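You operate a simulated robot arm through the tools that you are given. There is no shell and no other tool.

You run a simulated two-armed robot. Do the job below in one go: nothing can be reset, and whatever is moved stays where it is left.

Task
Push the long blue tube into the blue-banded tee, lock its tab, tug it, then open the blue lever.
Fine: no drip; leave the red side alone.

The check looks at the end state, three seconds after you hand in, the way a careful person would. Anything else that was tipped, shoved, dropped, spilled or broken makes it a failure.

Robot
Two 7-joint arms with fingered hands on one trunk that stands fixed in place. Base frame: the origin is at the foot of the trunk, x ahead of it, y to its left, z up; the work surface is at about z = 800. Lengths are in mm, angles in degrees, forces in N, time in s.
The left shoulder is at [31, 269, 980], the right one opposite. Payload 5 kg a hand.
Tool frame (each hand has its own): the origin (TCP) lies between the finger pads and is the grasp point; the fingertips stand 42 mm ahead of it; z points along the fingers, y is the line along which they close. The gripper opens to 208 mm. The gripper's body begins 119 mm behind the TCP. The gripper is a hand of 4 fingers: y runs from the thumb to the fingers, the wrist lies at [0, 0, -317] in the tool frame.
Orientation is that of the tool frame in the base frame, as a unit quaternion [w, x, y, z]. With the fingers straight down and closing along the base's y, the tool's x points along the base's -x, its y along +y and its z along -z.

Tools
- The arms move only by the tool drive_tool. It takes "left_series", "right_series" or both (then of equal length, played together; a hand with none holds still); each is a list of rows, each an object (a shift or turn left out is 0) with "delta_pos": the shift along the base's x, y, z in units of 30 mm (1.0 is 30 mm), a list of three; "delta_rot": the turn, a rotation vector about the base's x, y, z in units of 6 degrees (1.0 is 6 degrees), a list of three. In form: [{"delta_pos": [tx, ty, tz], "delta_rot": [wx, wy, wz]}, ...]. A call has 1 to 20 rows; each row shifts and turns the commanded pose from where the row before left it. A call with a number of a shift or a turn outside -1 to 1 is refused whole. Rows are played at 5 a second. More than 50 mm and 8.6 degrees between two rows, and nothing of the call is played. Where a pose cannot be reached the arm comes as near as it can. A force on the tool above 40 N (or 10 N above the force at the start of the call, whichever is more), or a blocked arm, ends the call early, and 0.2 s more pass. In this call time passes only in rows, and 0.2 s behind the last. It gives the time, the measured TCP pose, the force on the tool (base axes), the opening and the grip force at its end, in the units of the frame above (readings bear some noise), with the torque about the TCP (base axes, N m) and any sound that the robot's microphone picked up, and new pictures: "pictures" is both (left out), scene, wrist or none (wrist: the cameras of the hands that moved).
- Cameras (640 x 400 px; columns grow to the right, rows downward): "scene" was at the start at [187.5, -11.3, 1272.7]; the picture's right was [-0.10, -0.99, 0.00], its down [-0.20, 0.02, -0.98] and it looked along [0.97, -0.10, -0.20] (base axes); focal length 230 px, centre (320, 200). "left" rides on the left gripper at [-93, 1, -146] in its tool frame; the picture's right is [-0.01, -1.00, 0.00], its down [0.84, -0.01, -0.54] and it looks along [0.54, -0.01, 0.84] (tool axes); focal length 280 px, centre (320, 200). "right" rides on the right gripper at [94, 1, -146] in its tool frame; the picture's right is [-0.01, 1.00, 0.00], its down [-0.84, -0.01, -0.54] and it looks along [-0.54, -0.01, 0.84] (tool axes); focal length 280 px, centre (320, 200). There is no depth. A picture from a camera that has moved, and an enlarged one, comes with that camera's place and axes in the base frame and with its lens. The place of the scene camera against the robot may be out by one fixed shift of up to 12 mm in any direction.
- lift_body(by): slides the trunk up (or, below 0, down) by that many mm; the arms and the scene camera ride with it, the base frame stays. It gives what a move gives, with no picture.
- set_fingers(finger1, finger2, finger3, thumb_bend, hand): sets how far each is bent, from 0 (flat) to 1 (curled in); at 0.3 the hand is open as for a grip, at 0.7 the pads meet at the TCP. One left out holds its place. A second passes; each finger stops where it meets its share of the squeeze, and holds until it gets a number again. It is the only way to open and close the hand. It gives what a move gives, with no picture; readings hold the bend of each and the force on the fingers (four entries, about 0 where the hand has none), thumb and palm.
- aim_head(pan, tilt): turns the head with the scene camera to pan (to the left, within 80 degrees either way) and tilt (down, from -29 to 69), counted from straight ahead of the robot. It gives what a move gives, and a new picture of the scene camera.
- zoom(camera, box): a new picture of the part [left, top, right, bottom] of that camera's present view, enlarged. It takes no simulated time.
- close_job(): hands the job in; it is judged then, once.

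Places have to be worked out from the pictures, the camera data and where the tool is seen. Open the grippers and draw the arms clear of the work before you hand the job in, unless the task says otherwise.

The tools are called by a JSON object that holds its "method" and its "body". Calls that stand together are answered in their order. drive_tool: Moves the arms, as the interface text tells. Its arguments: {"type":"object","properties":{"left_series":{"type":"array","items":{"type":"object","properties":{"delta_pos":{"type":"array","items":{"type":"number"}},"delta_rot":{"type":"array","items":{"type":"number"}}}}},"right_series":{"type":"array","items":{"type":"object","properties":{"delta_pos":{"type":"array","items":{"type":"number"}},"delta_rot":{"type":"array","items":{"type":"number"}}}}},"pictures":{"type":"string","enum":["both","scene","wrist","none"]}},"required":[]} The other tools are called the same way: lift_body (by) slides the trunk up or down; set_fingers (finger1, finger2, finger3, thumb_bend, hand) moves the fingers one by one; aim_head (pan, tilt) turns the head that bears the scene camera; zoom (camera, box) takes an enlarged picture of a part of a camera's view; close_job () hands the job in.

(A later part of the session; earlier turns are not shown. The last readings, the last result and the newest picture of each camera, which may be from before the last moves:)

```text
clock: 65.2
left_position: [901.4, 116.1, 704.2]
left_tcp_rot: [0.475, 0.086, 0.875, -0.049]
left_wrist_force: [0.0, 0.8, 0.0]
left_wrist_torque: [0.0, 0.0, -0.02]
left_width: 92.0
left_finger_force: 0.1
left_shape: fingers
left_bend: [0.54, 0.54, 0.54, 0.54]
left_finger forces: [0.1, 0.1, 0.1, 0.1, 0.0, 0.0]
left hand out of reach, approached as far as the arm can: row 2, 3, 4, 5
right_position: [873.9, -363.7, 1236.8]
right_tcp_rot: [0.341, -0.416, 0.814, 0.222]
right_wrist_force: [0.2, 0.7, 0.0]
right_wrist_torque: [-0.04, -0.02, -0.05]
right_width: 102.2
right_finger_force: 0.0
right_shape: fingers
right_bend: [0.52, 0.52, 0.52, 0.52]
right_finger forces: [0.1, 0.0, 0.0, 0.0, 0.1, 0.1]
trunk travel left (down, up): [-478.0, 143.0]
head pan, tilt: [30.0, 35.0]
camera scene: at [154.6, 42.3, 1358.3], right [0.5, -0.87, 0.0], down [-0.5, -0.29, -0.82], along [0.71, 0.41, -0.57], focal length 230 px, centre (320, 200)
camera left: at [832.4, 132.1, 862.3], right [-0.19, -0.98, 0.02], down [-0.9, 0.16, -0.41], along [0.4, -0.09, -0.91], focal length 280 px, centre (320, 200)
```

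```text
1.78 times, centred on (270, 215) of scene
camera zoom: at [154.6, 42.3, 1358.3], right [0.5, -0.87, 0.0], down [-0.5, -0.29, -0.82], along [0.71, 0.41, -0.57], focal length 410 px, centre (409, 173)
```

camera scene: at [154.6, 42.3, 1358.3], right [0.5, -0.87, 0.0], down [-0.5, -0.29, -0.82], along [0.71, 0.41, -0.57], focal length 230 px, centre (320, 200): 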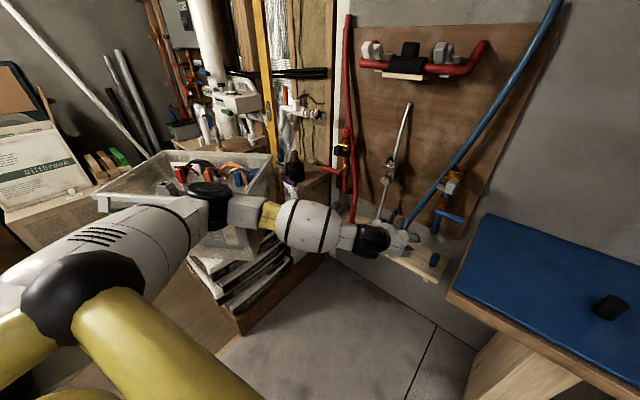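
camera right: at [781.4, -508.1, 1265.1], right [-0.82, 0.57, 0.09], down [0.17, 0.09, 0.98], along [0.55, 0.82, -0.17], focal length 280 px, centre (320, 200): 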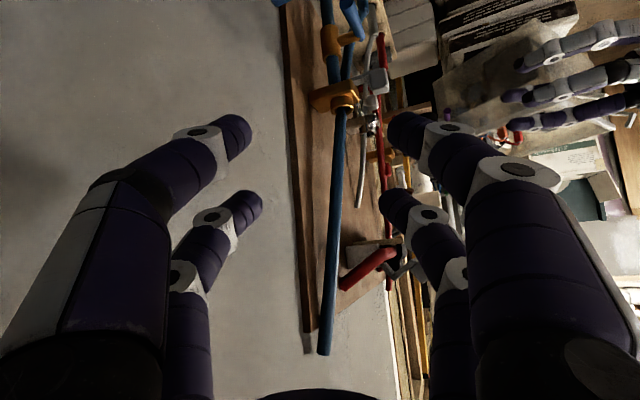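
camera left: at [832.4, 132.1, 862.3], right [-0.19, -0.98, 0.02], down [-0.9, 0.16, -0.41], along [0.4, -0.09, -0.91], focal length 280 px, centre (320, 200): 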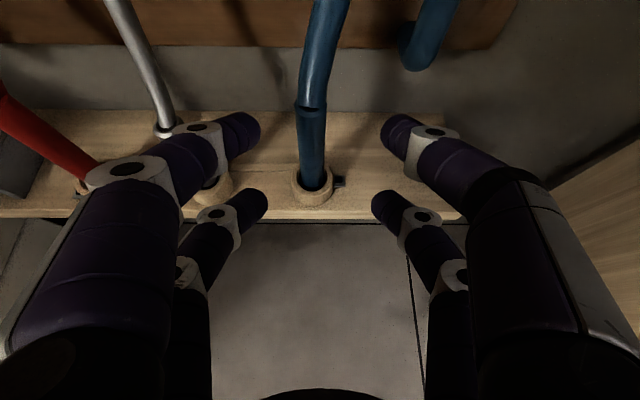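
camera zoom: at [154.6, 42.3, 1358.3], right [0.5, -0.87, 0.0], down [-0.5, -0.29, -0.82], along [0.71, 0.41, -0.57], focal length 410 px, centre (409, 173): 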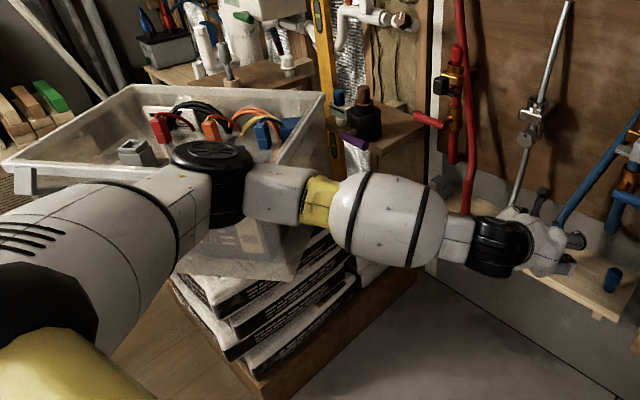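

I work out the bin's near-right rim corner at about (585, 549, 912) and the left elbow near (414, 506, 1035), so there is about 100 mm between them. Lowering the trunk back 120 mm should let the hand come level, so I first raise and pull back the left hand.

{"method": "drive_tool", "body": {"left_series": [{"delta_pos": [-0.6, 0.1, 0.8]}, {"delta_pos": [-0.6, 0.1, 0.9]}, {"delta_pos": [-0.5, 0.1, 0.9]}, {"delta_pos": [0, 0, 0.9]}], "pictures": "none"}}

{"method": "lift_body", "body": {"by": -120}}

{"method": "drive_tool", "body": {"left_series": [{"delta_rot": [-0.189, -0.982, 0]}, {"delta_rot": [-0.189, -0.982, 0]}, {"delta_rot": [-0.189, -0.982, 0]}, {"delta_rot": [-0.189, -0.982, 0]}, {"delta_rot": [-0.189, -0.982, 0]}], "pictures": "both"}}

```text
clock: 66.2
left_position: [849.1, 124.9, 807.4]
left_tcp_rot: [0.474, 0.086, 0.875, -0.049]
left_wrist_force: [-0.1, -1.0, 0.6]
left_wrist_torque: [-0.02, -0.02, 0.0]
left_width: 91.6
left_finger_force: 0.0
left_shape: fingers
left_bend: [0.54, 0.54, 0.54, 0.54]
left_finger forces: [0.1, 0.0, 0.1, 0.0, 0.0, 0.1]
right_position: [875.4, -363.4, 1236.3]
right_tcp_rot: [0.341, -0.416, 0.814, 0.221]
right_wrist_force: [-0.4, -0.1, -0.4]
right_wrist_torque: [0.0, -0.06, 0.0]
right_width: 102.2
right_finger_force: 0.0
right_shape: fingers
right_bend: [0.52, 0.52, 0.52, 0.52]
right_finger forces: [0.1, 0.0, 0.1, 0.1, 0.0, 0.0]
trunk travel left (down, up): [-478.0, 143.0]
head pan, tilt: [30.0, 35.0]
```

```text
clock: 67.7
left_position: [850.9, 123.6, 690.6]
left_tcp_rot: [0.476, 0.085, 0.874, -0.048]
left_wrist_force: [-0.6, 0.4, 0.2]
left_wrist_torque: [0.04, 0.02, 0.0]
left_width: 91.6
left_finger_force: 0.0
left_shape: fingers
left_bend: [0.54, 0.54, 0.54, 0.54]
left_finger forces: [0.0, 0.0, 0.1, 0.0, 0.0, 0.1]
right_position: [874.9, -361.6, 1116.2]
right_tcp_rot: [0.341, -0.415, 0.814, 0.22]
right_wrist_force: [-0.4, 0.2, 0.7]
right_wrist_torque: [-0.07, 0.0, -0.04]
right_width: 102.0
right_finger_force: 0.0
right_shape: fingers
right_bend: [0.52, 0.52, 0.52, 0.52]
right_finger forces: [0.0, 0.1, 0.1, 0.0, 0.0, 0.1]
trunk travel left (down, up): [-358.0, 263.0]
head pan, tilt: [30.0, 35.0]
```

```text
clock: 68.9
left_position: [849.4, 124.1, 688.6]
left_tcp_rot: [0.498, 0.084, 0.862, -0.05]
left_wrist_force: [-0.7, -0.1, 0.4]
left_wrist_torque: [-0.03, 0.02, 0.01]
left_width: 91.6
left_finger_force: 0.1
left_shape: fingers
left_bend: [0.54, 0.54, 0.54, 0.54]
left_finger forces: [0.0, 0.0, 0.1, 0.0, 0.0, 0.0]
left hand out of reach, approached as far as the arm can: row 1, 2, 3, 4, 5
right_position: [876.5, -363.3, 1114.4]
right_tcp_rot: [0.34, -0.416, 0.814, 0.221]
right_wrist_force: [0.9, 0.7, 1.3]
right_wrist_torque: [-0.04, -0.01, 0.0]
right_width: 102.1
right_finger_force: 0.1
right_shape: fingers
right_bend: [0.52, 0.52, 0.52, 0.52]
right_finger forces: [0.1, 0.1, 0.0, 0.0, 0.1, 0.0]
trunk travel left (down, up): [-358.0, 263.0]
head pan, tilt: [30.0, 35.0]
camera scene: at [171.0, 42.3, 1235.5], right [0.5, -0.87, 0.0], down [-0.5, -0.29, -0.82], along [0.71, 0.41, -0.57], focal length 230 px, centre (320, 200)
camera left: at [772.9, 142.0, 843.9], right [-0.19, -0.98, 0.02], down [-0.87, 0.16, -0.46], along [0.45, -0.1, -0.89], focal length 280 px, centre (320, 200)
```

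scene: 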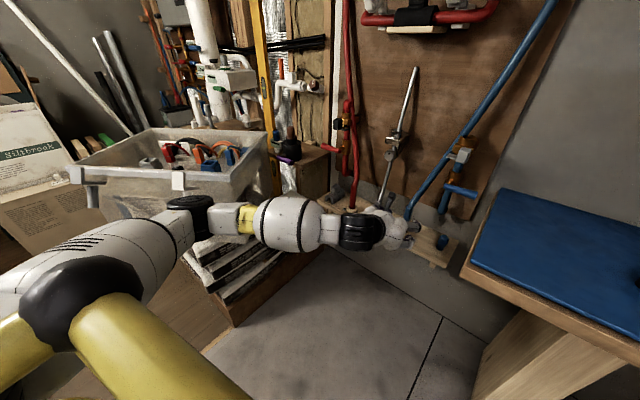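
left: 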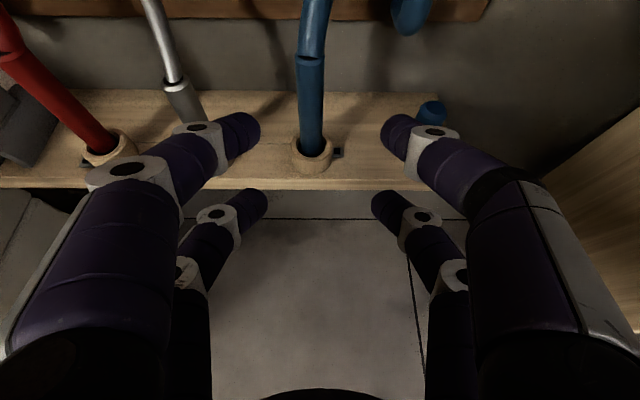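

The arm stops at 30 degrees of pitch here, which is good enough for a grip around the foot at (1000, 104, 630). I advance most of the way and check the centring before the last step.

{"method": "drive_tool", "body": {"left_series": [{"delta_pos": [0.95, -0.13, -0.2]}, {"delta_pos": [0.95, -0.13, -0.35]}, {"delta_pos": [0.95, -0.13, -0.45]}, {"delta_pos": [0.95, -0.13, -0.45]}], "pictures": "both"}}

```text
clock: 69.9
left_position: [962.8, 110.8, 645.9]
left_tcp_rot: [0.498, 0.084, 0.862, -0.05]
left_wrist_force: [0.3, 0.3, 0.7]
left_wrist_torque: [-0.02, -0.06, 0.0]
left_width: 91.6
left_finger_force: 0.0
left_shape: fingers
left_bend: [0.54, 0.54, 0.54, 0.54]
left_finger forces: [0.1, 0.1, 0.0, 0.1, 0.1, 0.0]
right_position: [874.6, -362.3, 1115.0]
right_tcp_rot: [0.342, -0.416, 0.813, 0.222]
right_wrist_force: [0.5, -0.1, 1.0]
right_wrist_torque: [0.01, 0.01, 0.01]
right_width: 101.7
right_finger_force: 0.1
right_shape: fingers
right_bend: [0.52, 0.52, 0.52, 0.52]
right_finger forces: [0.0, 0.0, 0.1, 0.1, 0.0, 0.1]
trunk travel left (down, up): [-358.0, 263.0]
head pan, tilt: [30.0, 35.0]
camera scene: at [171.0, 42.3, 1235.4], right [0.5, -0.87, 0.0], down [-0.5, -0.29, -0.82], along [0.71, 0.41, -0.57], focal length 230 px, centre (320, 200)
camera left: at [886.5, 128.4, 800.1], right [-0.19, -0.98, 0.02], down [-0.87, 0.16, -0.46], along [0.45, -0.1, -0.89], focal length 280 px, centre (320, 200)
```

scene: 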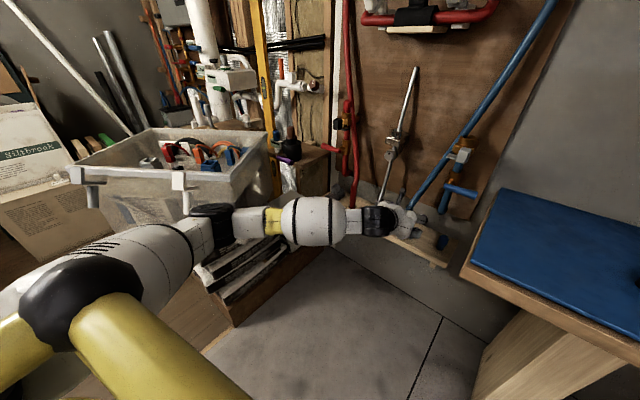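
left: 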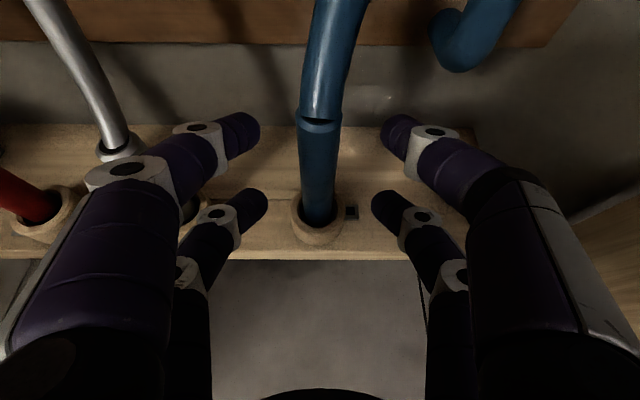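

The foot is centred on the hand, by this view at about (1003, 103). I take the last 40 mm and then close gently.

{"method": "drive_tool", "body": {"left_series": [{"delta_pos": [0.65, -0.13, -0.25]}, {"delta_pos": [0.65, -0.13, -0.25]}], "pictures": "wrist"}}

{"method": "set_fingers", "body": {"hand": "left", "finger1": 0.72, "finger2": 0.72, "finger3": 0.72, "thumb_bend": 0.72}}

{"method": "zoom", "body": {"camera": "left", "box": [160, 80, 480, 280]}}

```text
clock: 70.5
left_position: [1002.6, 101.4, 629.2]
left_tcp_rot: [0.498, 0.085, 0.862, -0.051]
left_wrist_force: [1.2, -0.1, -0.2]
left_wrist_torque: [-0.02, 0.0, -0.01]
left_width: 91.5
left_finger_force: 0.1
left_shape: fingers
left_bend: [0.54, 0.54, 0.54, 0.54]
left_finger forces: [0.1, 0.0, 0.1, 0.0, 0.0, 0.0]
right_position: [876.2, -362.9, 1113.4]
right_tcp_rot: [0.34, -0.416, 0.813, 0.222]
right_wrist_force: [-0.3, 0.2, -0.7]
right_wrist_torque: [0.04, 0.05, -0.03]
right_width: 102.1
right_finger_force: 0.1
right_shape: fingers
right_bend: [0.52, 0.52, 0.52, 0.52]
right_finger forces: [0.1, 0.0, 0.1, 0.0, 0.0, 0.0]
trunk travel left (down, up): [-358.0, 263.0]
head pan, tilt: [30.0, 35.0]
camera left: at [925.4, 119.7, 784.7], right [-0.19, -0.98, 0.02], down [-0.87, 0.16, -0.46], along [0.45, -0.1, -0.89], focal length 280 px, centre (320, 200)
```

left: 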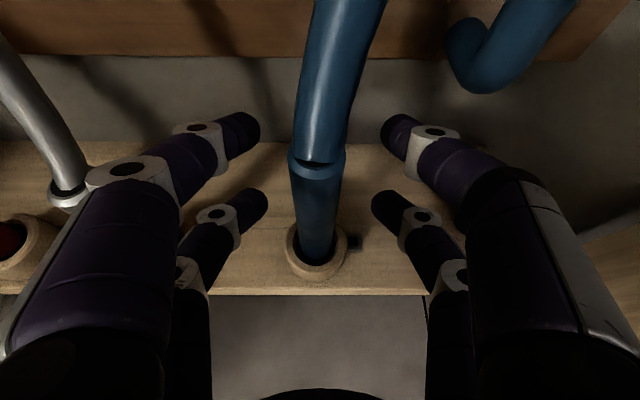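

```text
clock: 71.5
left_position: [1001.5, 99.9, 631.7]
left_tcp_rot: [0.497, 0.085, 0.862, -0.051]
left_wrist_force: [9.3, -1.4, 0.2]
left_wrist_torque: [-0.06, -0.42, -0.01]
left_width: 6.7
left_finger_force: 5.9
left_shape: fingers
left_bend: [0.71, 0.71, 0.71, 0.71]
left_finger forces: [0.1, 5.8, 5.5, 0.0, 0.1, 0.0]
right_position: [875.6, -362.4, 1115.0]
right_tcp_rot: [0.341, -0.415, 0.814, 0.222]
right_wrist_force: [0.0, -0.4, 0.2]
right_wrist_torque: [-0.01, 0.03, -0.02]
right_width: 102.0
right_finger_force: 0.0
right_shape: fingers
right_bend: [0.52, 0.52, 0.52, 0.52]
right_finger forces: [0.0, 0.0, 0.1, 0.1, 0.0, 0.0]
trunk travel left (down, up): [-358.0, 263.0]
head pan, tilt: [30.0, 35.0]
```

```text
2.00 times, centred on (320, 180) of left
camera zoom: at [925.4, 119.3, 785.5], right [-0.19, -0.98, 0.02], down [-0.87, 0.16, -0.46], along [0.45, -0.1, -0.89], focal length 561 px, centre (320, 240)
```

zoom: 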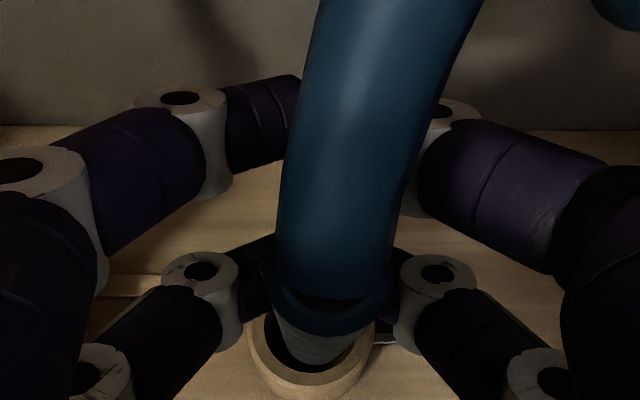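

The foot is solid: finger 2 and finger 3 pressed on it with about 6 N each, but with the hand this far in they closed behind it and dragged it toward me. I open, back out along the same path, and look at how the foot stands.

{"method": "set_fingers", "body": {"hand": "left", "finger1": 0.54, "finger2": 0.54, "finger3": 0.54, "thumb_bend": 0.54}}

{"method": "drive_tool", "body": {"left_series": [{"delta_pos": [-0.65, 0.13, 0.25]}, {"delta_pos": [-0.65, 0.13, 0.25]}, {"delta_pos": [-0.65, 0.13, 0.3]}, {"delta_pos": [-0.65, 0.13, 0.3]}, {"delta_pos": [-0.65, 0.13, 0.3]}], "pictures": "wrist"}}

{"method": "drive_tool", "body": {"left_series": [{"delta_rot": [0, 0, -0.8]}, {"delta_rot": [0, 0, -0.8]}, {"delta_rot": [0, 0, -0.8]}, {"delta_rot": [0, 0, -0.8]}, {"delta_rot": [-0.45, -0.88, 0]}, {"delta_rot": [-0.45, -0.88, 0]}, {"delta_rot": [-0.45, -0.88, 0]}], "pictures": "both"}}

```text
clock: 72.5
left_position: [1003.4, 101.1, 631.2]
left_tcp_rot: [0.497, 0.085, 0.862, -0.051]
left_wrist_force: [0.5, -0.6, 0.1]
left_wrist_torque: [0.0, 0.06, 0.0]
left_width: 90.9
left_finger_force: 0.2
left_shape: fingers
left_bend: [0.54, 0.54, 0.54, 0.54]
left_finger forces: [0.0, 0.1, 0.0, 0.0, 0.0, 0.0]
right_position: [875.3, -362.3, 1114.8]
right_tcp_rot: [0.341, -0.416, 0.813, 0.222]
right_wrist_force: [-0.8, -0.2, 0.5]
right_wrist_torque: [0.02, 0.01, 0.02]
right_width: 101.8
right_finger_force: 0.2
right_shape: fingers
right_bend: [0.52, 0.52, 0.52, 0.52]
right_finger forces: [0.1, 0.0, 0.0, 0.0, 0.0, 0.0]
trunk travel left (down, up): [-358.0, 263.0]
head pan, tilt: [30.0, 35.0]
```

```text
clock: 73.7
left_position: [904.3, 121.1, 672.4]
left_tcp_rot: [0.498, 0.084, 0.862, -0.05]
left_wrist_force: [0.2, -0.2, -0.7]
left_wrist_torque: [0.01, -0.03, 0.01]
left_width: 90.7
left_finger_force: 0.1
left_shape: fingers
left_bend: [0.54, 0.54, 0.54, 0.54]
left_finger forces: [0.1, 0.1, 0.0, 0.0, 0.0, 0.1]
right_position: [875.4, -361.8, 1115.1]
right_tcp_rot: [0.341, -0.415, 0.814, 0.22]
right_wrist_force: [0.4, 0.5, 0.4]
right_wrist_torque: [-0.04, -0.02, 0.04]
right_width: 102.0
right_finger_force: 0.0
right_shape: fingers
right_bend: [0.52, 0.52, 0.52, 0.52]
right_finger forces: [0.1, 0.1, 0.0, 0.0, 0.1, 0.1]
trunk travel left (down, up): [-358.0, 263.0]
head pan, tilt: [30.0, 35.0]
camera left: at [827.0, 138.7, 827.6], right [-0.19, -0.98, 0.02], down [-0.87, 0.16, -0.46], along [0.45, -0.1, -0.89], focal length 280 px, centre (320, 200)
```

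left: 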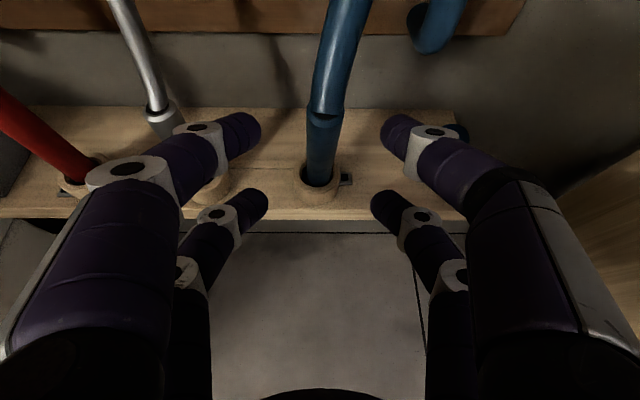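

```text
clock: 75.3
left_position: [903.4, 119.5, 658.5]
left_tcp_rot: [0.602, 0.209, 0.754, -0.159]
left_wrist_force: [-6.3, -1.5, -22.8]
left_wrist_torque: [-1.38, -2.72, 0.57]
left_width: 91.6
left_finger_force: 0.1
left_shape: fingers
left_bend: [0.54, 0.54, 0.54, 0.54]
left_finger forces: [0.1, 0.1, 0.1, 0.1, 0.0, 0.0]
right_position: [875.5, -362.0, 1115.8]
right_tcp_rot: [0.341, -0.416, 0.813, 0.221]
right_wrist_force: [-2.1, -0.3, 3.1]
right_wrist_torque: [-0.33, -0.07, -0.19]
right_width: 101.9
right_finger_force: 0.1
right_shape: fingers
right_bend: [0.52, 0.52, 0.52, 0.52]
right_finger forces: [0.0, 0.1, 0.0, 0.0, 0.0, 0.0]
trunk travel left (down, up): [-358.0, 263.0]
head pan, tilt: [30.0, 35.0]
camera scene: at [171.8, 44.9, 1234.4], right [0.5, -0.87, 0.0], down [-0.5, -0.29, -0.82], along [0.71, 0.41, -0.57], focal length 230 px, centre (320, 200)
camera left: at [799.0, 182.2, 783.8], right [-0.5, -0.86, 0.0], down [-0.62, 0.36, -0.7], along [0.6, -0.35, -0.71], focal length 280 px, centre (320, 200)
```

scene: 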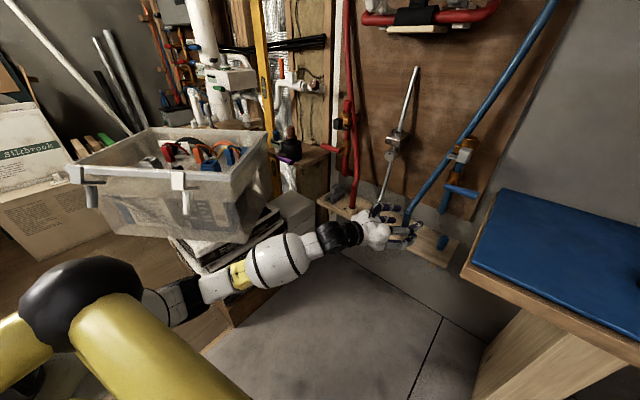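
left: 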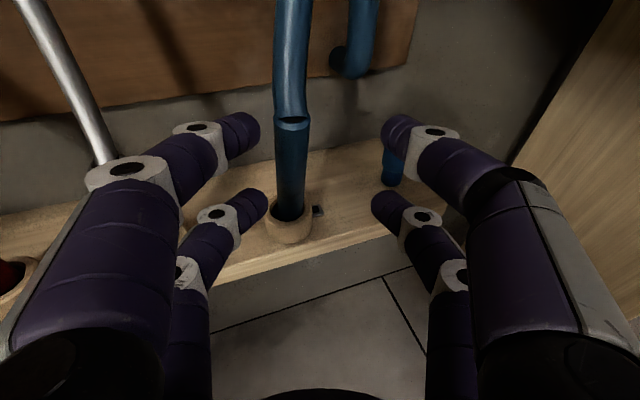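

The arm swung its elbow low on that turn and the readings show a force, so I stop here. I play a still row to see whether it was only the swing or a real contact.

{"method": "drive_tool", "body": {"left_series": [{"delta_pos": [0, 0, 0]}, {"delta_pos": [0, 0, 0]}], "pictures": "both"}}

{"method": "zoom", "body": {"camera": "scene", "box": [50, 100, 370, 340]}}

```text
clock: 75.9
left_position: [903.8, 119.4, 673.2]
left_tcp_rot: [0.608, 0.209, 0.749, -0.159]
left_wrist_force: [-0.2, -0.9, 0.4]
left_wrist_torque: [0.02, 0.05, 0.02]
left_width: 91.5
left_finger_force: 0.1
left_shape: fingers
left_bend: [0.54, 0.54, 0.54, 0.54]
left_finger forces: [0.0, 0.1, 0.0, 0.0, 0.0, 0.1]
right_position: [875.5, -363.2, 1116.2]
right_tcp_rot: [0.341, -0.415, 0.814, 0.221]
right_wrist_force: [-0.6, 0.6, 0.0]
right_wrist_torque: [-0.11, -0.01, -0.1]
right_width: 102.0
right_finger_force: 0.0
right_shape: fingers
right_bend: [0.52, 0.52, 0.52, 0.52]
right_finger forces: [0.0, 0.0, 0.0, 0.1, 0.0, 0.1]
trunk travel left (down, up): [-358.0, 263.0]
head pan, tilt: [30.0, 35.0]
camera scene: at [170.6, 42.4, 1235.6], right [0.5, -0.87, 0.0], down [-0.5, -0.29, -0.82], along [0.71, 0.41, -0.57], focal length 230 px, centre (320, 200)
camera left: at [799.3, 182.6, 795.8], right [-0.5, -0.86, 0.0], down [-0.61, 0.36, -0.71], along [0.61, -0.36, -0.7], focal length 280 px, centre (320, 200)
```

scene: 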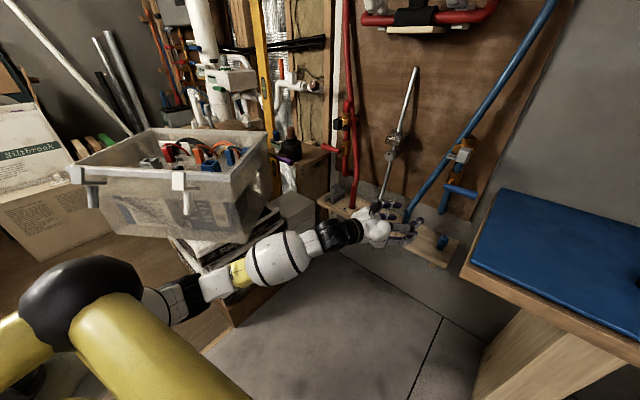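
left: 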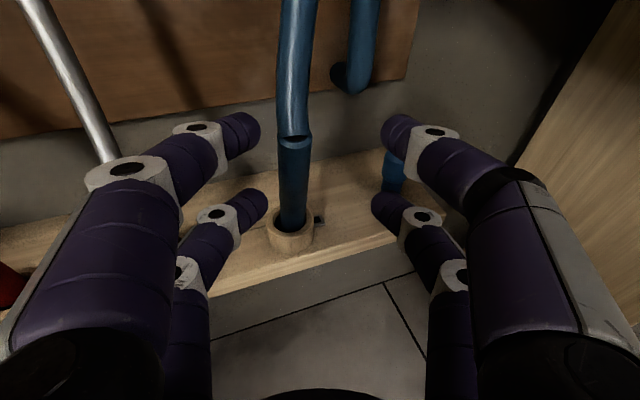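

```text
1.67 times, centred on (210, 220) of scene
camera zoom: at [170.6, 42.4, 1235.6], right [0.5, -0.87, 0.0], down [-0.5, -0.29, -0.82], along [0.71, 0.41, -0.57], focal length 384 px, centre (503, 167)
```

zoom: 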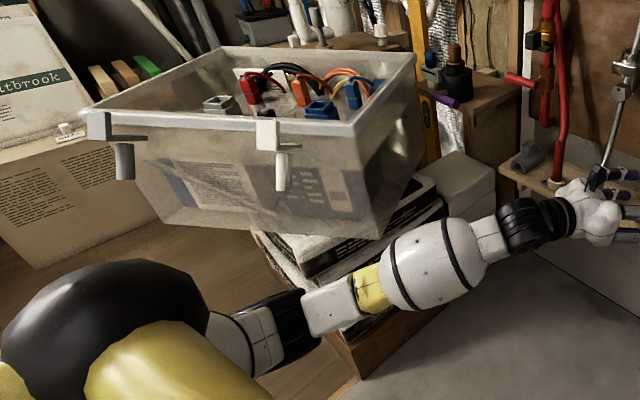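

The force is gone, so it was only the swing: the bin stands as before and the elbow is low in front of the stacked bags with the forearm clear. The hand is now within 12 degrees of level, so I level it and line it up with the foot.

{"method": "drive_tool", "body": {"left_series": [{"delta_pos": [0, 0.3, -0.2], "delta_rot": [-0.504, -0.864, 0]}, {"delta_pos": [0, 0.3, -0.3], "delta_rot": [-0.504, -0.864, 0]}, {"delta_pos": [0, 0.3, -0.4]}], "pictures": "both"}}

```text
clock: 76.7
left_position: [906.0, 148.4, 646.5]
left_tcp_rot: [0.683, 0.19, 0.682, -0.178]
left_wrist_force: [-0.3, 0.9, -0.8]
left_wrist_torque: [0.01, 0.04, 0.01]
left_width: 91.6
left_finger_force: 0.1
left_shape: fingers
left_bend: [0.54, 0.54, 0.54, 0.54]
left_finger forces: [0.0, 0.0, 0.0, 0.1, 0.1, 0.0]
right_position: [876.1, -362.3, 1115.0]
right_tcp_rot: [0.341, -0.416, 0.813, 0.222]
right_wrist_force: [-0.1, -0.2, 0.2]
right_wrist_torque: [-0.01, 0.0, 0.01]
right_width: 102.1
right_finger_force: 0.1
right_shape: fingers
right_bend: [0.52, 0.52, 0.52, 0.52]
right_finger forces: [0.0, 0.1, 0.0, 0.1, 0.0, 0.0]
trunk travel left (down, up): [-358.0, 263.0]
head pan, tilt: [30.0, 35.0]
camera scene: at [171.1, 42.3, 1235.5], right [0.5, -0.87, 0.0], down [-0.5, -0.29, -0.82], along [0.71, 0.41, -0.57], focal length 230 px, centre (320, 200)
camera left: at [780.5, 220.9, 741.1], right [-0.5, -0.86, 0.0], down [-0.47, 0.27, -0.84], along [0.73, -0.42, -0.54], focal length 280 px, centre (320, 200)
```

scene: 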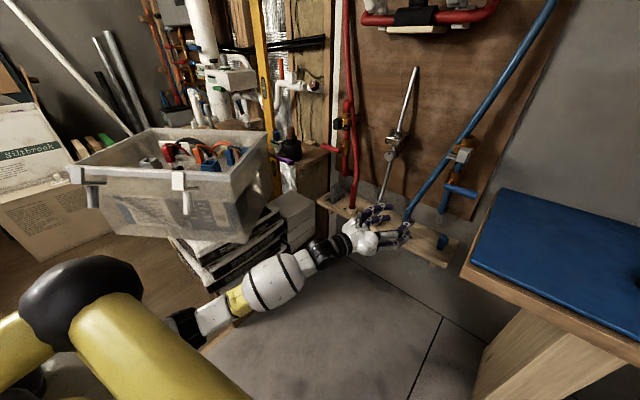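
left: 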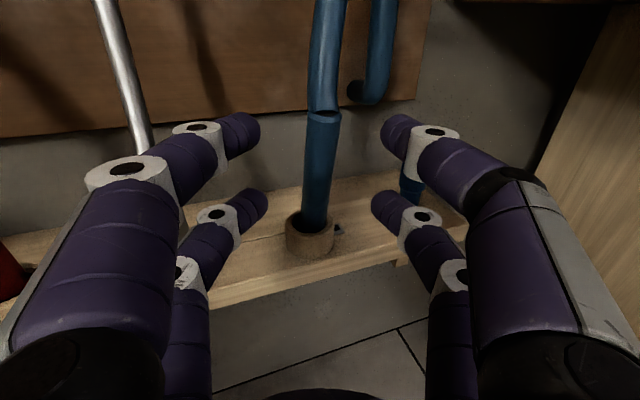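

The hand is level at 30 degrees of yaw and aimed at the foot, which leans slightly and is at about (1004, 93) at mid-height. I narrow the digits to 0.58 and advance about 100 mm, so the foot ends just ahead of the grasp point.

{"method": "set_fingers", "body": {"hand": "left", "finger1": 0.58, "finger2": 0.58, "finger3": 0.58, "thumb_bend": 0.58}}

{"method": "drive_tool", "body": {"left_series": [{"delta_pos": [0.72, -0.42, -0.22]}, {"delta_pos": [0.72, -0.42, -0.22]}, {"delta_pos": [0.72, -0.42, -0.22]}, {"delta_pos": [0.72, -0.42, -0.22]}], "pictures": "wrist"}}

```text
clock: 77.7
left_position: [906.0, 146.9, 645.4]
left_tcp_rot: [0.683, 0.189, 0.683, -0.179]
left_wrist_force: [0.5, 0.4, 1.1]
left_wrist_torque: [-0.03, 0.01, -0.02]
left_width: 76.3
left_finger_force: 0.1
left_shape: fingers
left_bend: [0.57, 0.57, 0.57, 0.57]
left_finger forces: [0.0, 0.0, 0.0, 0.0, 0.1, 0.1]
right_position: [876.0, -363.0, 1114.7]
right_tcp_rot: [0.341, -0.414, 0.814, 0.221]
right_wrist_force: [0.4, 0.3, -0.1]
right_wrist_torque: [-0.01, 0.0, 0.01]
right_width: 102.2
right_finger_force: 0.0
right_shape: fingers
right_bend: [0.52, 0.52, 0.52, 0.52]
right_finger forces: [0.0, 0.0, 0.0, 0.0, 0.0, 0.0]
trunk travel left (down, up): [-358.0, 263.0]
head pan, tilt: [30.0, 35.0]
```

```text
clock: 78.7
left_position: [992.0, 98.7, 618.0]
left_tcp_rot: [0.683, 0.19, 0.683, -0.178]
left_wrist_force: [-0.1, -1.2, 0.1]
left_wrist_torque: [0.01, -0.01, -0.04]
left_width: 76.8
left_finger_force: 0.1
left_shape: fingers
left_bend: [0.57, 0.57, 0.57, 0.57]
left_finger forces: [0.1, 0.0, 0.0, 0.0, 0.0, 0.0]
right_position: [875.0, -362.5, 1114.2]
right_tcp_rot: [0.341, -0.416, 0.814, 0.222]
right_wrist_force: [0.2, -0.1, -0.4]
right_wrist_torque: [-0.02, -0.04, 0.01]
right_width: 101.9
right_finger_force: 0.1
right_shape: fingers
right_bend: [0.52, 0.52, 0.52, 0.52]
right_finger forces: [0.1, 0.0, 0.0, 0.0, 0.1, 0.0]
trunk travel left (down, up): [-358.0, 263.0]
head pan, tilt: [30.0, 35.0]
camera left: at [866.8, 171.8, 712.7], right [-0.5, -0.86, 0.0], down [-0.47, 0.27, -0.84], along [0.73, -0.42, -0.54], focal length 280 px, centre (320, 200)
```

left: 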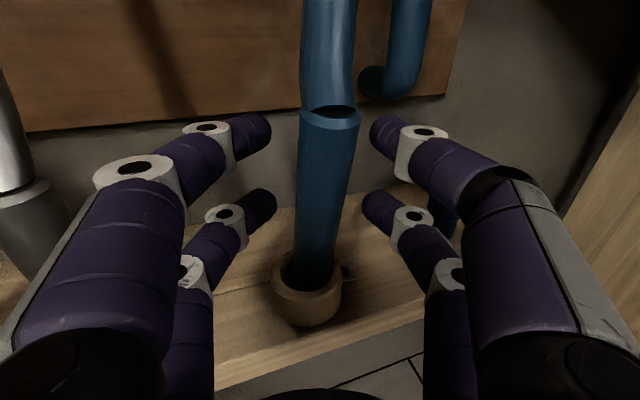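

The foot sits squarely between both pairs of digits. I close on it.

{"method": "set_fingers", "body": {"hand": "left", "finger1": 0.72, "finger2": 0.72, "finger3": 0.72, "thumb_bend": 0.72}}

{"method": "zoom", "body": {"camera": "left", "box": [160, 60, 480, 340]}}

```text
clock: 79.7
left_position: [991.6, 97.0, 617.6]
left_tcp_rot: [0.683, 0.19, 0.683, -0.179]
left_wrist_force: [-0.4, -0.8, 0.4]
left_wrist_torque: [-0.01, -0.03, 0.01]
left_width: 6.7
left_finger_force: 0.0
left_shape: fingers
left_bend: [0.71, 0.71, 0.71, 0.71]
left_finger forces: [0.0, 0.0, 0.1, 0.0, 0.0, 0.1]
right_position: [874.9, -363.9, 1115.2]
right_tcp_rot: [0.34, -0.416, 0.814, 0.222]
right_wrist_force: [0.2, 0.7, -0.1]
right_wrist_torque: [0.0, 0.0, -0.02]
right_width: 102.0
right_finger_force: 0.0
right_shape: fingers
right_bend: [0.52, 0.52, 0.52, 0.52]
right_finger forces: [0.0, 0.0, 0.1, 0.0, 0.0, 0.0]
trunk travel left (down, up): [-358.0, 263.0]
head pan, tilt: [30.0, 35.0]
```

```text
1.43 times, centred on (320, 200) of left
camera zoom: at [866.7, 171.6, 712.9], right [-0.5, -0.86, 0.0], down [-0.47, 0.27, -0.84], along [0.73, -0.42, -0.54], focal length 401 px, centre (320, 200)
```

zoom: 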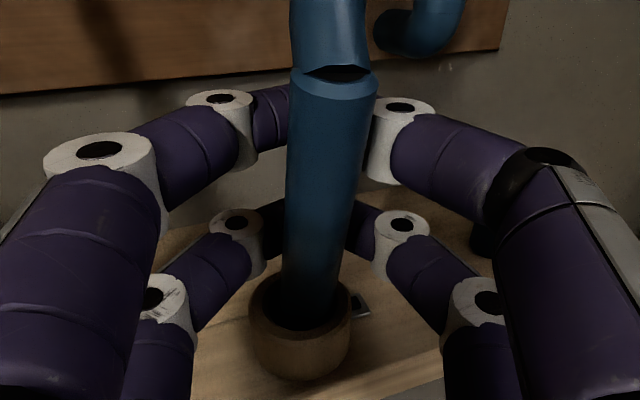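

Again the digits met behind the foot without squeezing it, so the foot is loosely caged and nearer the palm than the pads. I draw the hand back in small steps to find where the digits touch it from behind.

{"method": "drive_tool", "body": {"left_series": [{"delta_pos": [-0.15, 0.087, 0]}, {"delta_pos": [-0.15, 0.087, 0]}], "pictures": "wrist"}}

{"method": "drive_tool", "body": {"left_series": [{"delta_pos": [-0.15, 0.087, 0]}, {"delta_pos": [-0.15, 0.087, 0]}], "pictures": "wrist"}}

```text
clock: 80.3
left_position: [984.0, 102.9, 618.6]
left_tcp_rot: [0.682, 0.191, 0.682, -0.179]
left_wrist_force: [12.7, -2.8, -0.9]
left_wrist_torque: [-0.14, -0.35, -0.18]
left_width: 6.8
left_finger_force: 5.0
left_shape: fingers
left_bend: [0.71, 0.69, 0.72, 0.71]
left_finger forces: [0.0, 10.4, 0.0, 0.0, 0.0, 0.1]
right_position: [876.3, -363.7, 1115.4]
right_tcp_rot: [0.341, -0.416, 0.814, 0.222]
right_wrist_force: [-0.6, -0.4, -0.6]
right_wrist_torque: [0.04, -0.03, 0.04]
right_width: 101.7
right_finger_force: 0.1
right_shape: fingers
right_bend: [0.52, 0.52, 0.52, 0.52]
right_finger forces: [0.0, 0.0, 0.0, 0.1, 0.0, 0.1]
trunk travel left (down, up): [-358.0, 263.0]
head pan, tilt: [30.0, 35.0]
camera left: at [858.8, 175.7, 713.2], right [-0.5, -0.86, 0.0], down [-0.47, 0.27, -0.84], along [0.73, -0.42, -0.54], focal length 280 px, centre (320, 200)
```

left: 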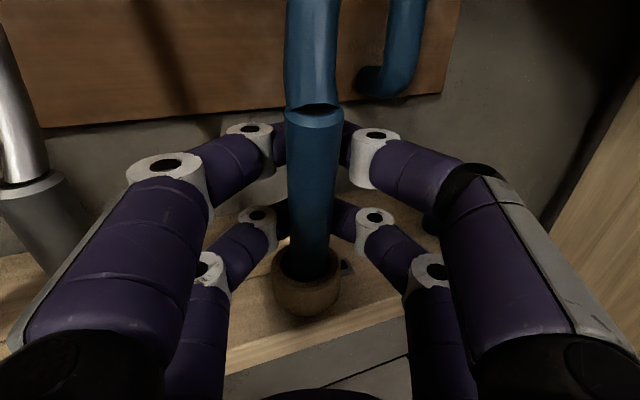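

```text
clock: 80.9
left_position: [974.5, 106.0, 620.5]
left_tcp_rot: [0.683, 0.189, 0.682, -0.179]
left_wrist_force: [15.9, -4.6, 2.2]
left_wrist_torque: [-0.17, -0.55, -0.12]
left_width: 7.0
left_finger_force: 7.2
left_shape: fingers
left_bend: [0.71, 0.67, 0.71, 0.71]
left_finger forces: [0.0, 11.1, 3.4, 0.1, 0.1, 0.2]
right_position: [875.9, -364.1, 1114.9]
right_tcp_rot: [0.341, -0.416, 0.814, 0.222]
right_wrist_force: [-1.2, -0.3, 0.5]
right_wrist_torque: [0.02, 0.02, -0.01]
right_width: 102.1
right_finger_force: 0.0
right_shape: fingers
right_bend: [0.52, 0.52, 0.52, 0.52]
right_finger forces: [0.0, 0.1, 0.0, 0.1, 0.0, 0.0]
trunk travel left (down, up): [-358.0, 263.0]
head pan, tilt: [30.0, 35.0]
camera left: at [849.2, 180.7, 714.4], right [-0.5, -0.86, 0.0], down [-0.47, 0.27, -0.84], along [0.73, -0.42, -0.54], focal length 280 px, centre (320, 200)
```

left: 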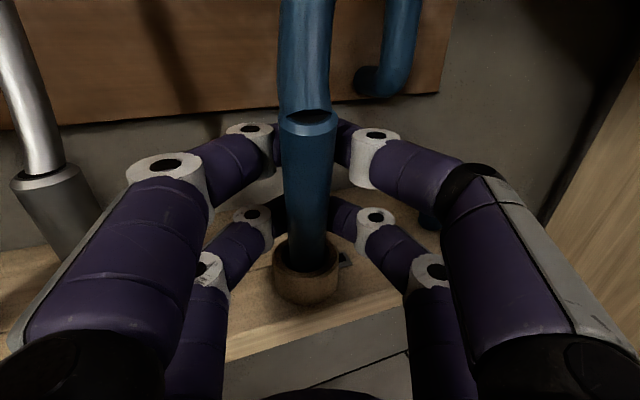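

The lower digits pulled on the foot with about 11 N, so the closed tips meet about 42 mm ahead of the grasp point and the pads must close at the foot's sides instead. I am now about the right distance back, so I open here and close again.

{"method": "set_fingers", "body": {"hand": "left", "finger1": 0.57, "finger2": 0.57, "finger3": 0.57, "thumb_bend": 0.57}}

{"method": "zoom", "body": {"camera": "left", "box": [160, 60, 480, 340]}}

{"method": "set_fingers", "body": {"hand": "left", "finger1": 0.72, "finger2": 0.72, "finger3": 0.72, "thumb_bend": 0.72}}

{"method": "zoom", "body": {"camera": "left", "box": [160, 60, 480, 340]}}

```text
clock: 81.9
left_position: [973.6, 107.7, 620.0]
left_tcp_rot: [0.682, 0.191, 0.683, -0.179]
left_wrist_force: [0.0, 0.2, 1.1]
left_wrist_torque: [0.02, 0.01, -0.01]
left_width: 80.4
left_finger_force: 0.1
left_shape: fingers
left_bend: [0.56, 0.56, 0.56, 0.56]
left_finger forces: [0.0, 0.0, 0.1, 0.0, 0.0, 0.0]
right_position: [875.8, -363.8, 1115.8]
right_tcp_rot: [0.341, -0.415, 0.814, 0.221]
right_wrist_force: [0.4, -0.3, 0.0]
right_wrist_torque: [-0.02, -0.01, -0.01]
right_width: 102.0
right_finger_force: 0.1
right_shape: fingers
right_bend: [0.52, 0.52, 0.52, 0.52]
right_finger forces: [0.0, 0.0, 0.0, 0.0, 0.1, 0.1]
trunk travel left (down, up): [-358.0, 263.0]
head pan, tilt: [30.0, 35.0]
```

```text
1.43 times, centred on (320, 200) of left
camera zoom: at [848.8, 181.2, 714.0], right [-0.5, -0.86, 0.0], down [-0.47, 0.27, -0.84], along [0.73, -0.42, -0.54], focal length 401 px, centre (320, 200)
```

zoom: 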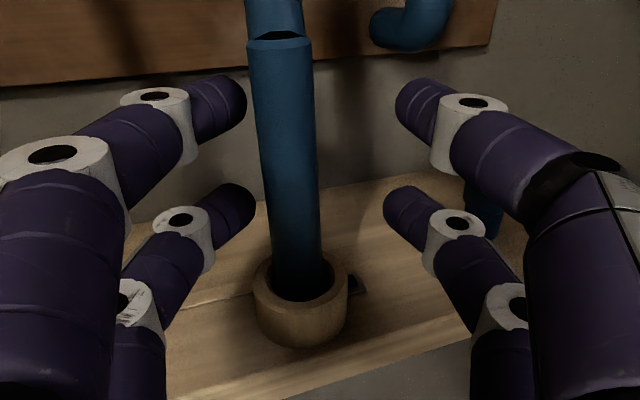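

```text
clock: 82.9
left_position: [973.5, 106.2, 618.6]
left_tcp_rot: [0.683, 0.189, 0.683, -0.178]
left_wrist_force: [1.6, -0.4, 0.1]
left_wrist_torque: [-0.08, -0.09, 0.0]
left_width: 28.8
left_finger_force: 18.1
left_shape: fingers
left_bend: [0.65, 0.64, 0.67, 0.69]
left_finger forces: [8.8, 8.8, 7.1, 0.1, 10.9, 0.0]
right_position: [876.1, -363.2, 1116.3]
right_tcp_rot: [0.34, -0.416, 0.813, 0.223]
right_wrist_force: [0.5, 0.3, -0.1]
right_wrist_torque: [-0.03, 0.01, -0.03]
right_width: 102.0
right_finger_force: 0.2
right_shape: fingers
right_bend: [0.52, 0.52, 0.52, 0.52]
right_finger forces: [0.0, 0.0, 0.0, 0.0, 0.0, 0.1]
trunk travel left (down, up): [-358.0, 263.0]
head pan, tilt: [30.0, 35.0]
```

```text
1.43 times, centred on (320, 200) of left
camera zoom: at [848.9, 181.1, 714.0], right [-0.5, -0.86, 0.0], down [-0.47, 0.27, -0.84], along [0.73, -0.42, -0.54], focal length 401 px, centre (320, 200)
```

zoom: 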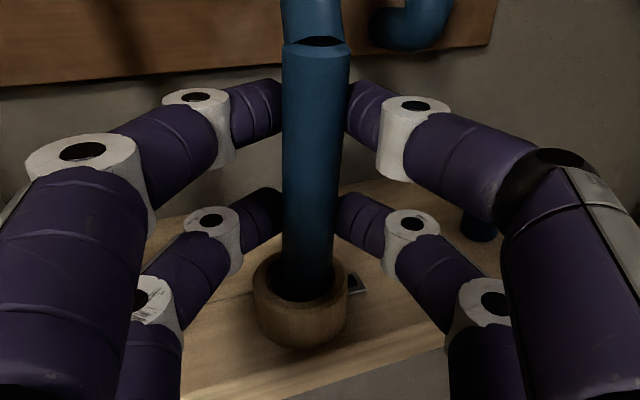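

All four digits now press on the foot, 7 to 11 N each, at a width of 28.8 mm: a real grip on the tube's foot. I lift straight up 30 mm in small steps and check that it comes along.

{"method": "drive_tool", "body": {"left_series": [{"delta_pos": [0, 0, 0.25]}, {"delta_pos": [0, 0, 0.25]}, {"delta_pos": [0, 0, 0.25]}, {"delta_pos": [0, 0, 0.25]}], "pictures": "both"}}

```text
clock: 83.9
left_position: [973.8, 107.1, 650.0]
left_tcp_rot: [0.683, 0.191, 0.682, -0.179]
left_wrist_force: [0.2, -0.1, -0.4]
left_wrist_torque: [-0.01, 0.0, 0.03]
left_width: 28.7
left_finger_force: 18.0
left_shape: fingers
left_bend: [0.65, 0.64, 0.67, 0.69]
left_finger forces: [9.2, 8.5, 7.2, 0.0, 10.7, 0.0]
right_position: [876.1, -364.3, 1115.0]
right_tcp_rot: [0.34, -0.416, 0.814, 0.221]
right_wrist_force: [0.2, 0.0, 1.0]
right_wrist_torque: [0.03, -0.01, -0.03]
right_width: 101.9
right_finger_force: 0.1
right_shape: fingers
right_bend: [0.52, 0.52, 0.52, 0.52]
right_finger forces: [0.0, 0.1, 0.0, 0.0, 0.0, 0.0]
trunk travel left (down, up): [-358.0, 263.0]
head pan, tilt: [30.0, 35.0]
camera scene: at [171.0, 42.3, 1235.5], right [0.5, -0.87, 0.0], down [-0.5, -0.29, -0.82], along [0.71, 0.41, -0.57], focal length 230 px, centre (320, 200)
camera left: at [848.9, 181.0, 744.4], right [-0.5, -0.86, 0.0], down [-0.47, 0.27, -0.84], along [0.73, -0.42, -0.54], focal length 280 px, centre (320, 200)
```

scene: 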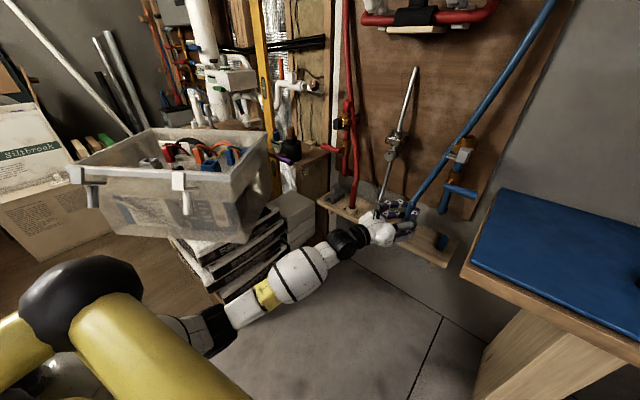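
left: 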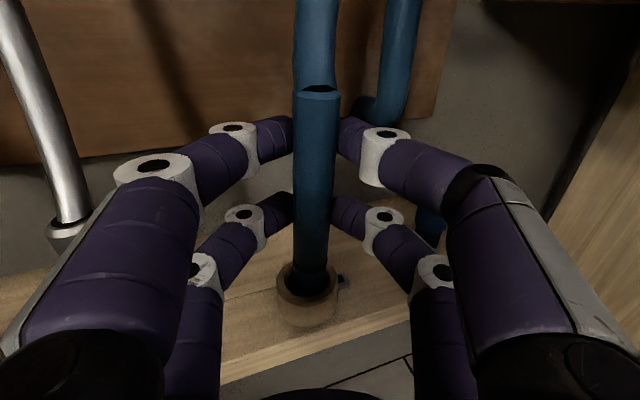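

The foot rose 30 mm with the hand and stayed fixed in the grip. I keep lifting straight up to clear the wooden cup.

{"method": "drive_tool", "body": {"left_series": [{"delta_pos": [0, 0, 0.4]}, {"delta_pos": [0, 0, 0.4]}, {"delta_pos": [0, 0, 0.4]}, {"delta_pos": [0, 0, 0.4]}, {"delta_pos": [0, 0, 0.4]}, {"delta_pos": [0, 0, 0.4]}], "pictures": "both"}}

{"method": "zoom", "body": {"camera": "left", "box": [220, 60, 420, 320]}}

```text
clock: 85.3
left_position: [973.7, 107.9, 721.6]
left_tcp_rot: [0.682, 0.19, 0.683, -0.178]
left_wrist_force: [1.1, 0.0, -0.5]
left_wrist_torque: [0.02, 0.0, -0.01]
left_width: 28.9
left_finger_force: 17.6
left_shape: fingers
left_bend: [0.65, 0.64, 0.67, 0.69]
left_finger forces: [9.2, 8.7, 7.2, 0.0, 10.7, 0.1]
right_position: [875.3, -362.9, 1114.1]
right_tcp_rot: [0.341, -0.415, 0.814, 0.221]
right_wrist_force: [0.2, 0.8, 0.3]
right_wrist_torque: [0.01, 0.01, 0.03]
right_width: 102.1
right_finger_force: 0.1
right_shape: fingers
right_bend: [0.52, 0.52, 0.52, 0.52]
right_finger forces: [0.0, 0.0, 0.0, 0.0, 0.0, 0.1]
trunk travel left (down, up): [-358.0, 263.0]
head pan, tilt: [30.0, 35.0]
camera scene: at [170.9, 42.3, 1235.5], right [0.5, -0.87, 0.0], down [-0.5, -0.29, -0.82], along [0.71, 0.41, -0.57], focal length 230 px, centre (320, 200)
camera left: at [849.4, 180.5, 815.9], right [-0.5, -0.86, 0.0], down [-0.47, 0.27, -0.84], along [0.73, -0.42, -0.54], focal length 280 px, centre (320, 200)
```

scene: 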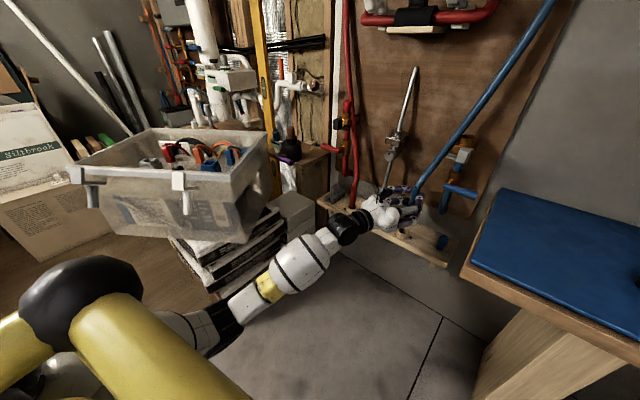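
left: 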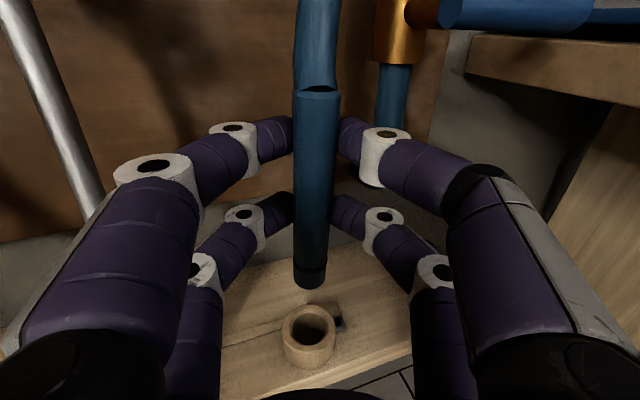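

```text
1.54 times, centred on (320, 190) of left
camera zoom: at [849.4, 180.5, 815.9], right [-0.5, -0.86, 0.0], down [-0.47, 0.27, -0.84], along [0.73, -0.42, -0.54], focal length 431 px, centre (320, 215)
```

zoom: 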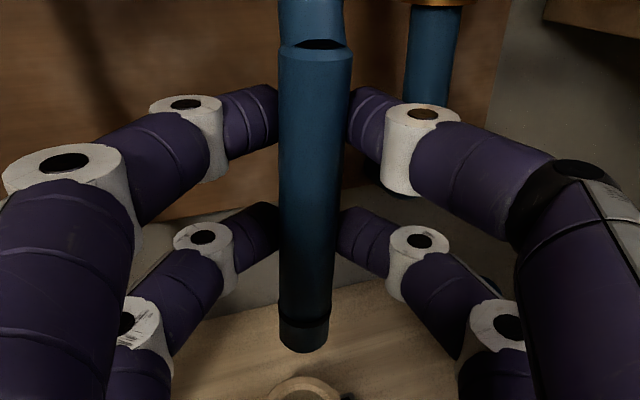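

The foot is out of the cup. It is about 170 mm long with a dark band 20 mm from its lower end, which reaches about 112 mm below my grasp point. I draw back from the board and rise slowly, to bring the end above the collar's height.

{"method": "drive_tool", "body": {"left_series": [{"delta_pos": [-0.6, 0.3, 0.3]}, {"delta_pos": [-0.6, 0.3, 0.3]}, {"delta_pos": [-0.6, 0.2, 0.4]}, {"delta_pos": [-0.5, 0.1, 0.6]}, {"delta_pos": [-0.3, 0, 0.7]}, {"delta_pos": [0, -0.1, 0.8]}, {"delta_pos": [0, -0.2, 0.8]}, {"delta_pos": [0, -0.2, 0.8]}, {"delta_pos": [0, -0.2, 0.8]}, {"delta_pos": [0, -0.2, 0.8]}], "pictures": "both"}}

```text
clock: 87.5
left_position: [894.9, 106.9, 910.4]
left_tcp_rot: [0.683, 0.19, 0.683, -0.178]
left_wrist_force: [-0.1, 0.0, -1.7]
left_wrist_torque: [-0.06, -0.07, 0.03]
left_width: 28.9
left_finger_force: 17.9
left_shape: fingers
left_bend: [0.65, 0.64, 0.67, 0.69]
left_finger forces: [9.2, 8.6, 7.2, 0.0, 10.7, 0.1]
right_position: [874.9, -362.8, 1115.6]
right_tcp_rot: [0.341, -0.415, 0.814, 0.221]
right_wrist_force: [0.0, 0.4, 0.4]
right_wrist_torque: [-0.04, -0.05, -0.02]
right_width: 102.0
right_finger_force: 0.0
right_shape: fingers
right_bend: [0.52, 0.52, 0.52, 0.52]
right_finger forces: [0.1, 0.0, 0.0, 0.0, 0.0, 0.0]
trunk travel left (down, up): [-358.0, 263.0]
head pan, tilt: [30.0, 35.0]
camera scene: at [170.7, 42.4, 1235.6], right [0.5, -0.87, 0.0], down [-0.5, -0.29, -0.82], along [0.71, 0.41, -0.57], focal length 230 px, centre (320, 200)
camera left: at [769.4, 180.2, 1005.4], right [-0.5, -0.86, 0.0], down [-0.47, 0.27, -0.84], along [0.73, -0.42, -0.54], focal length 280 px, centre (320, 200)
```

scene: 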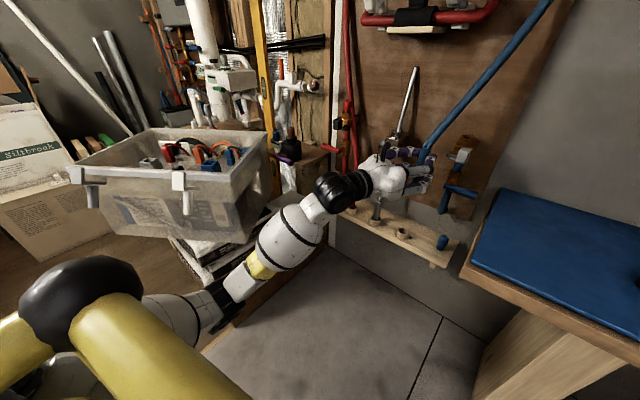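
left: 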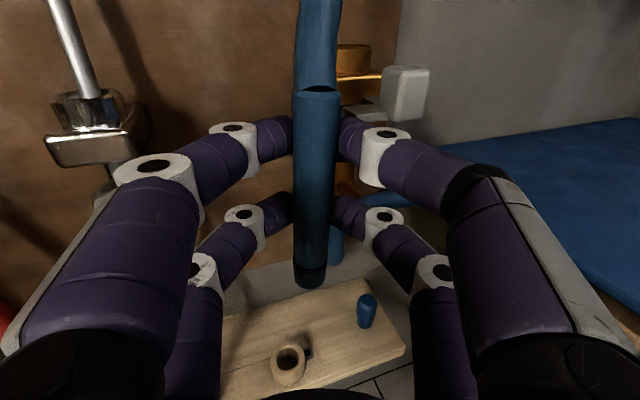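

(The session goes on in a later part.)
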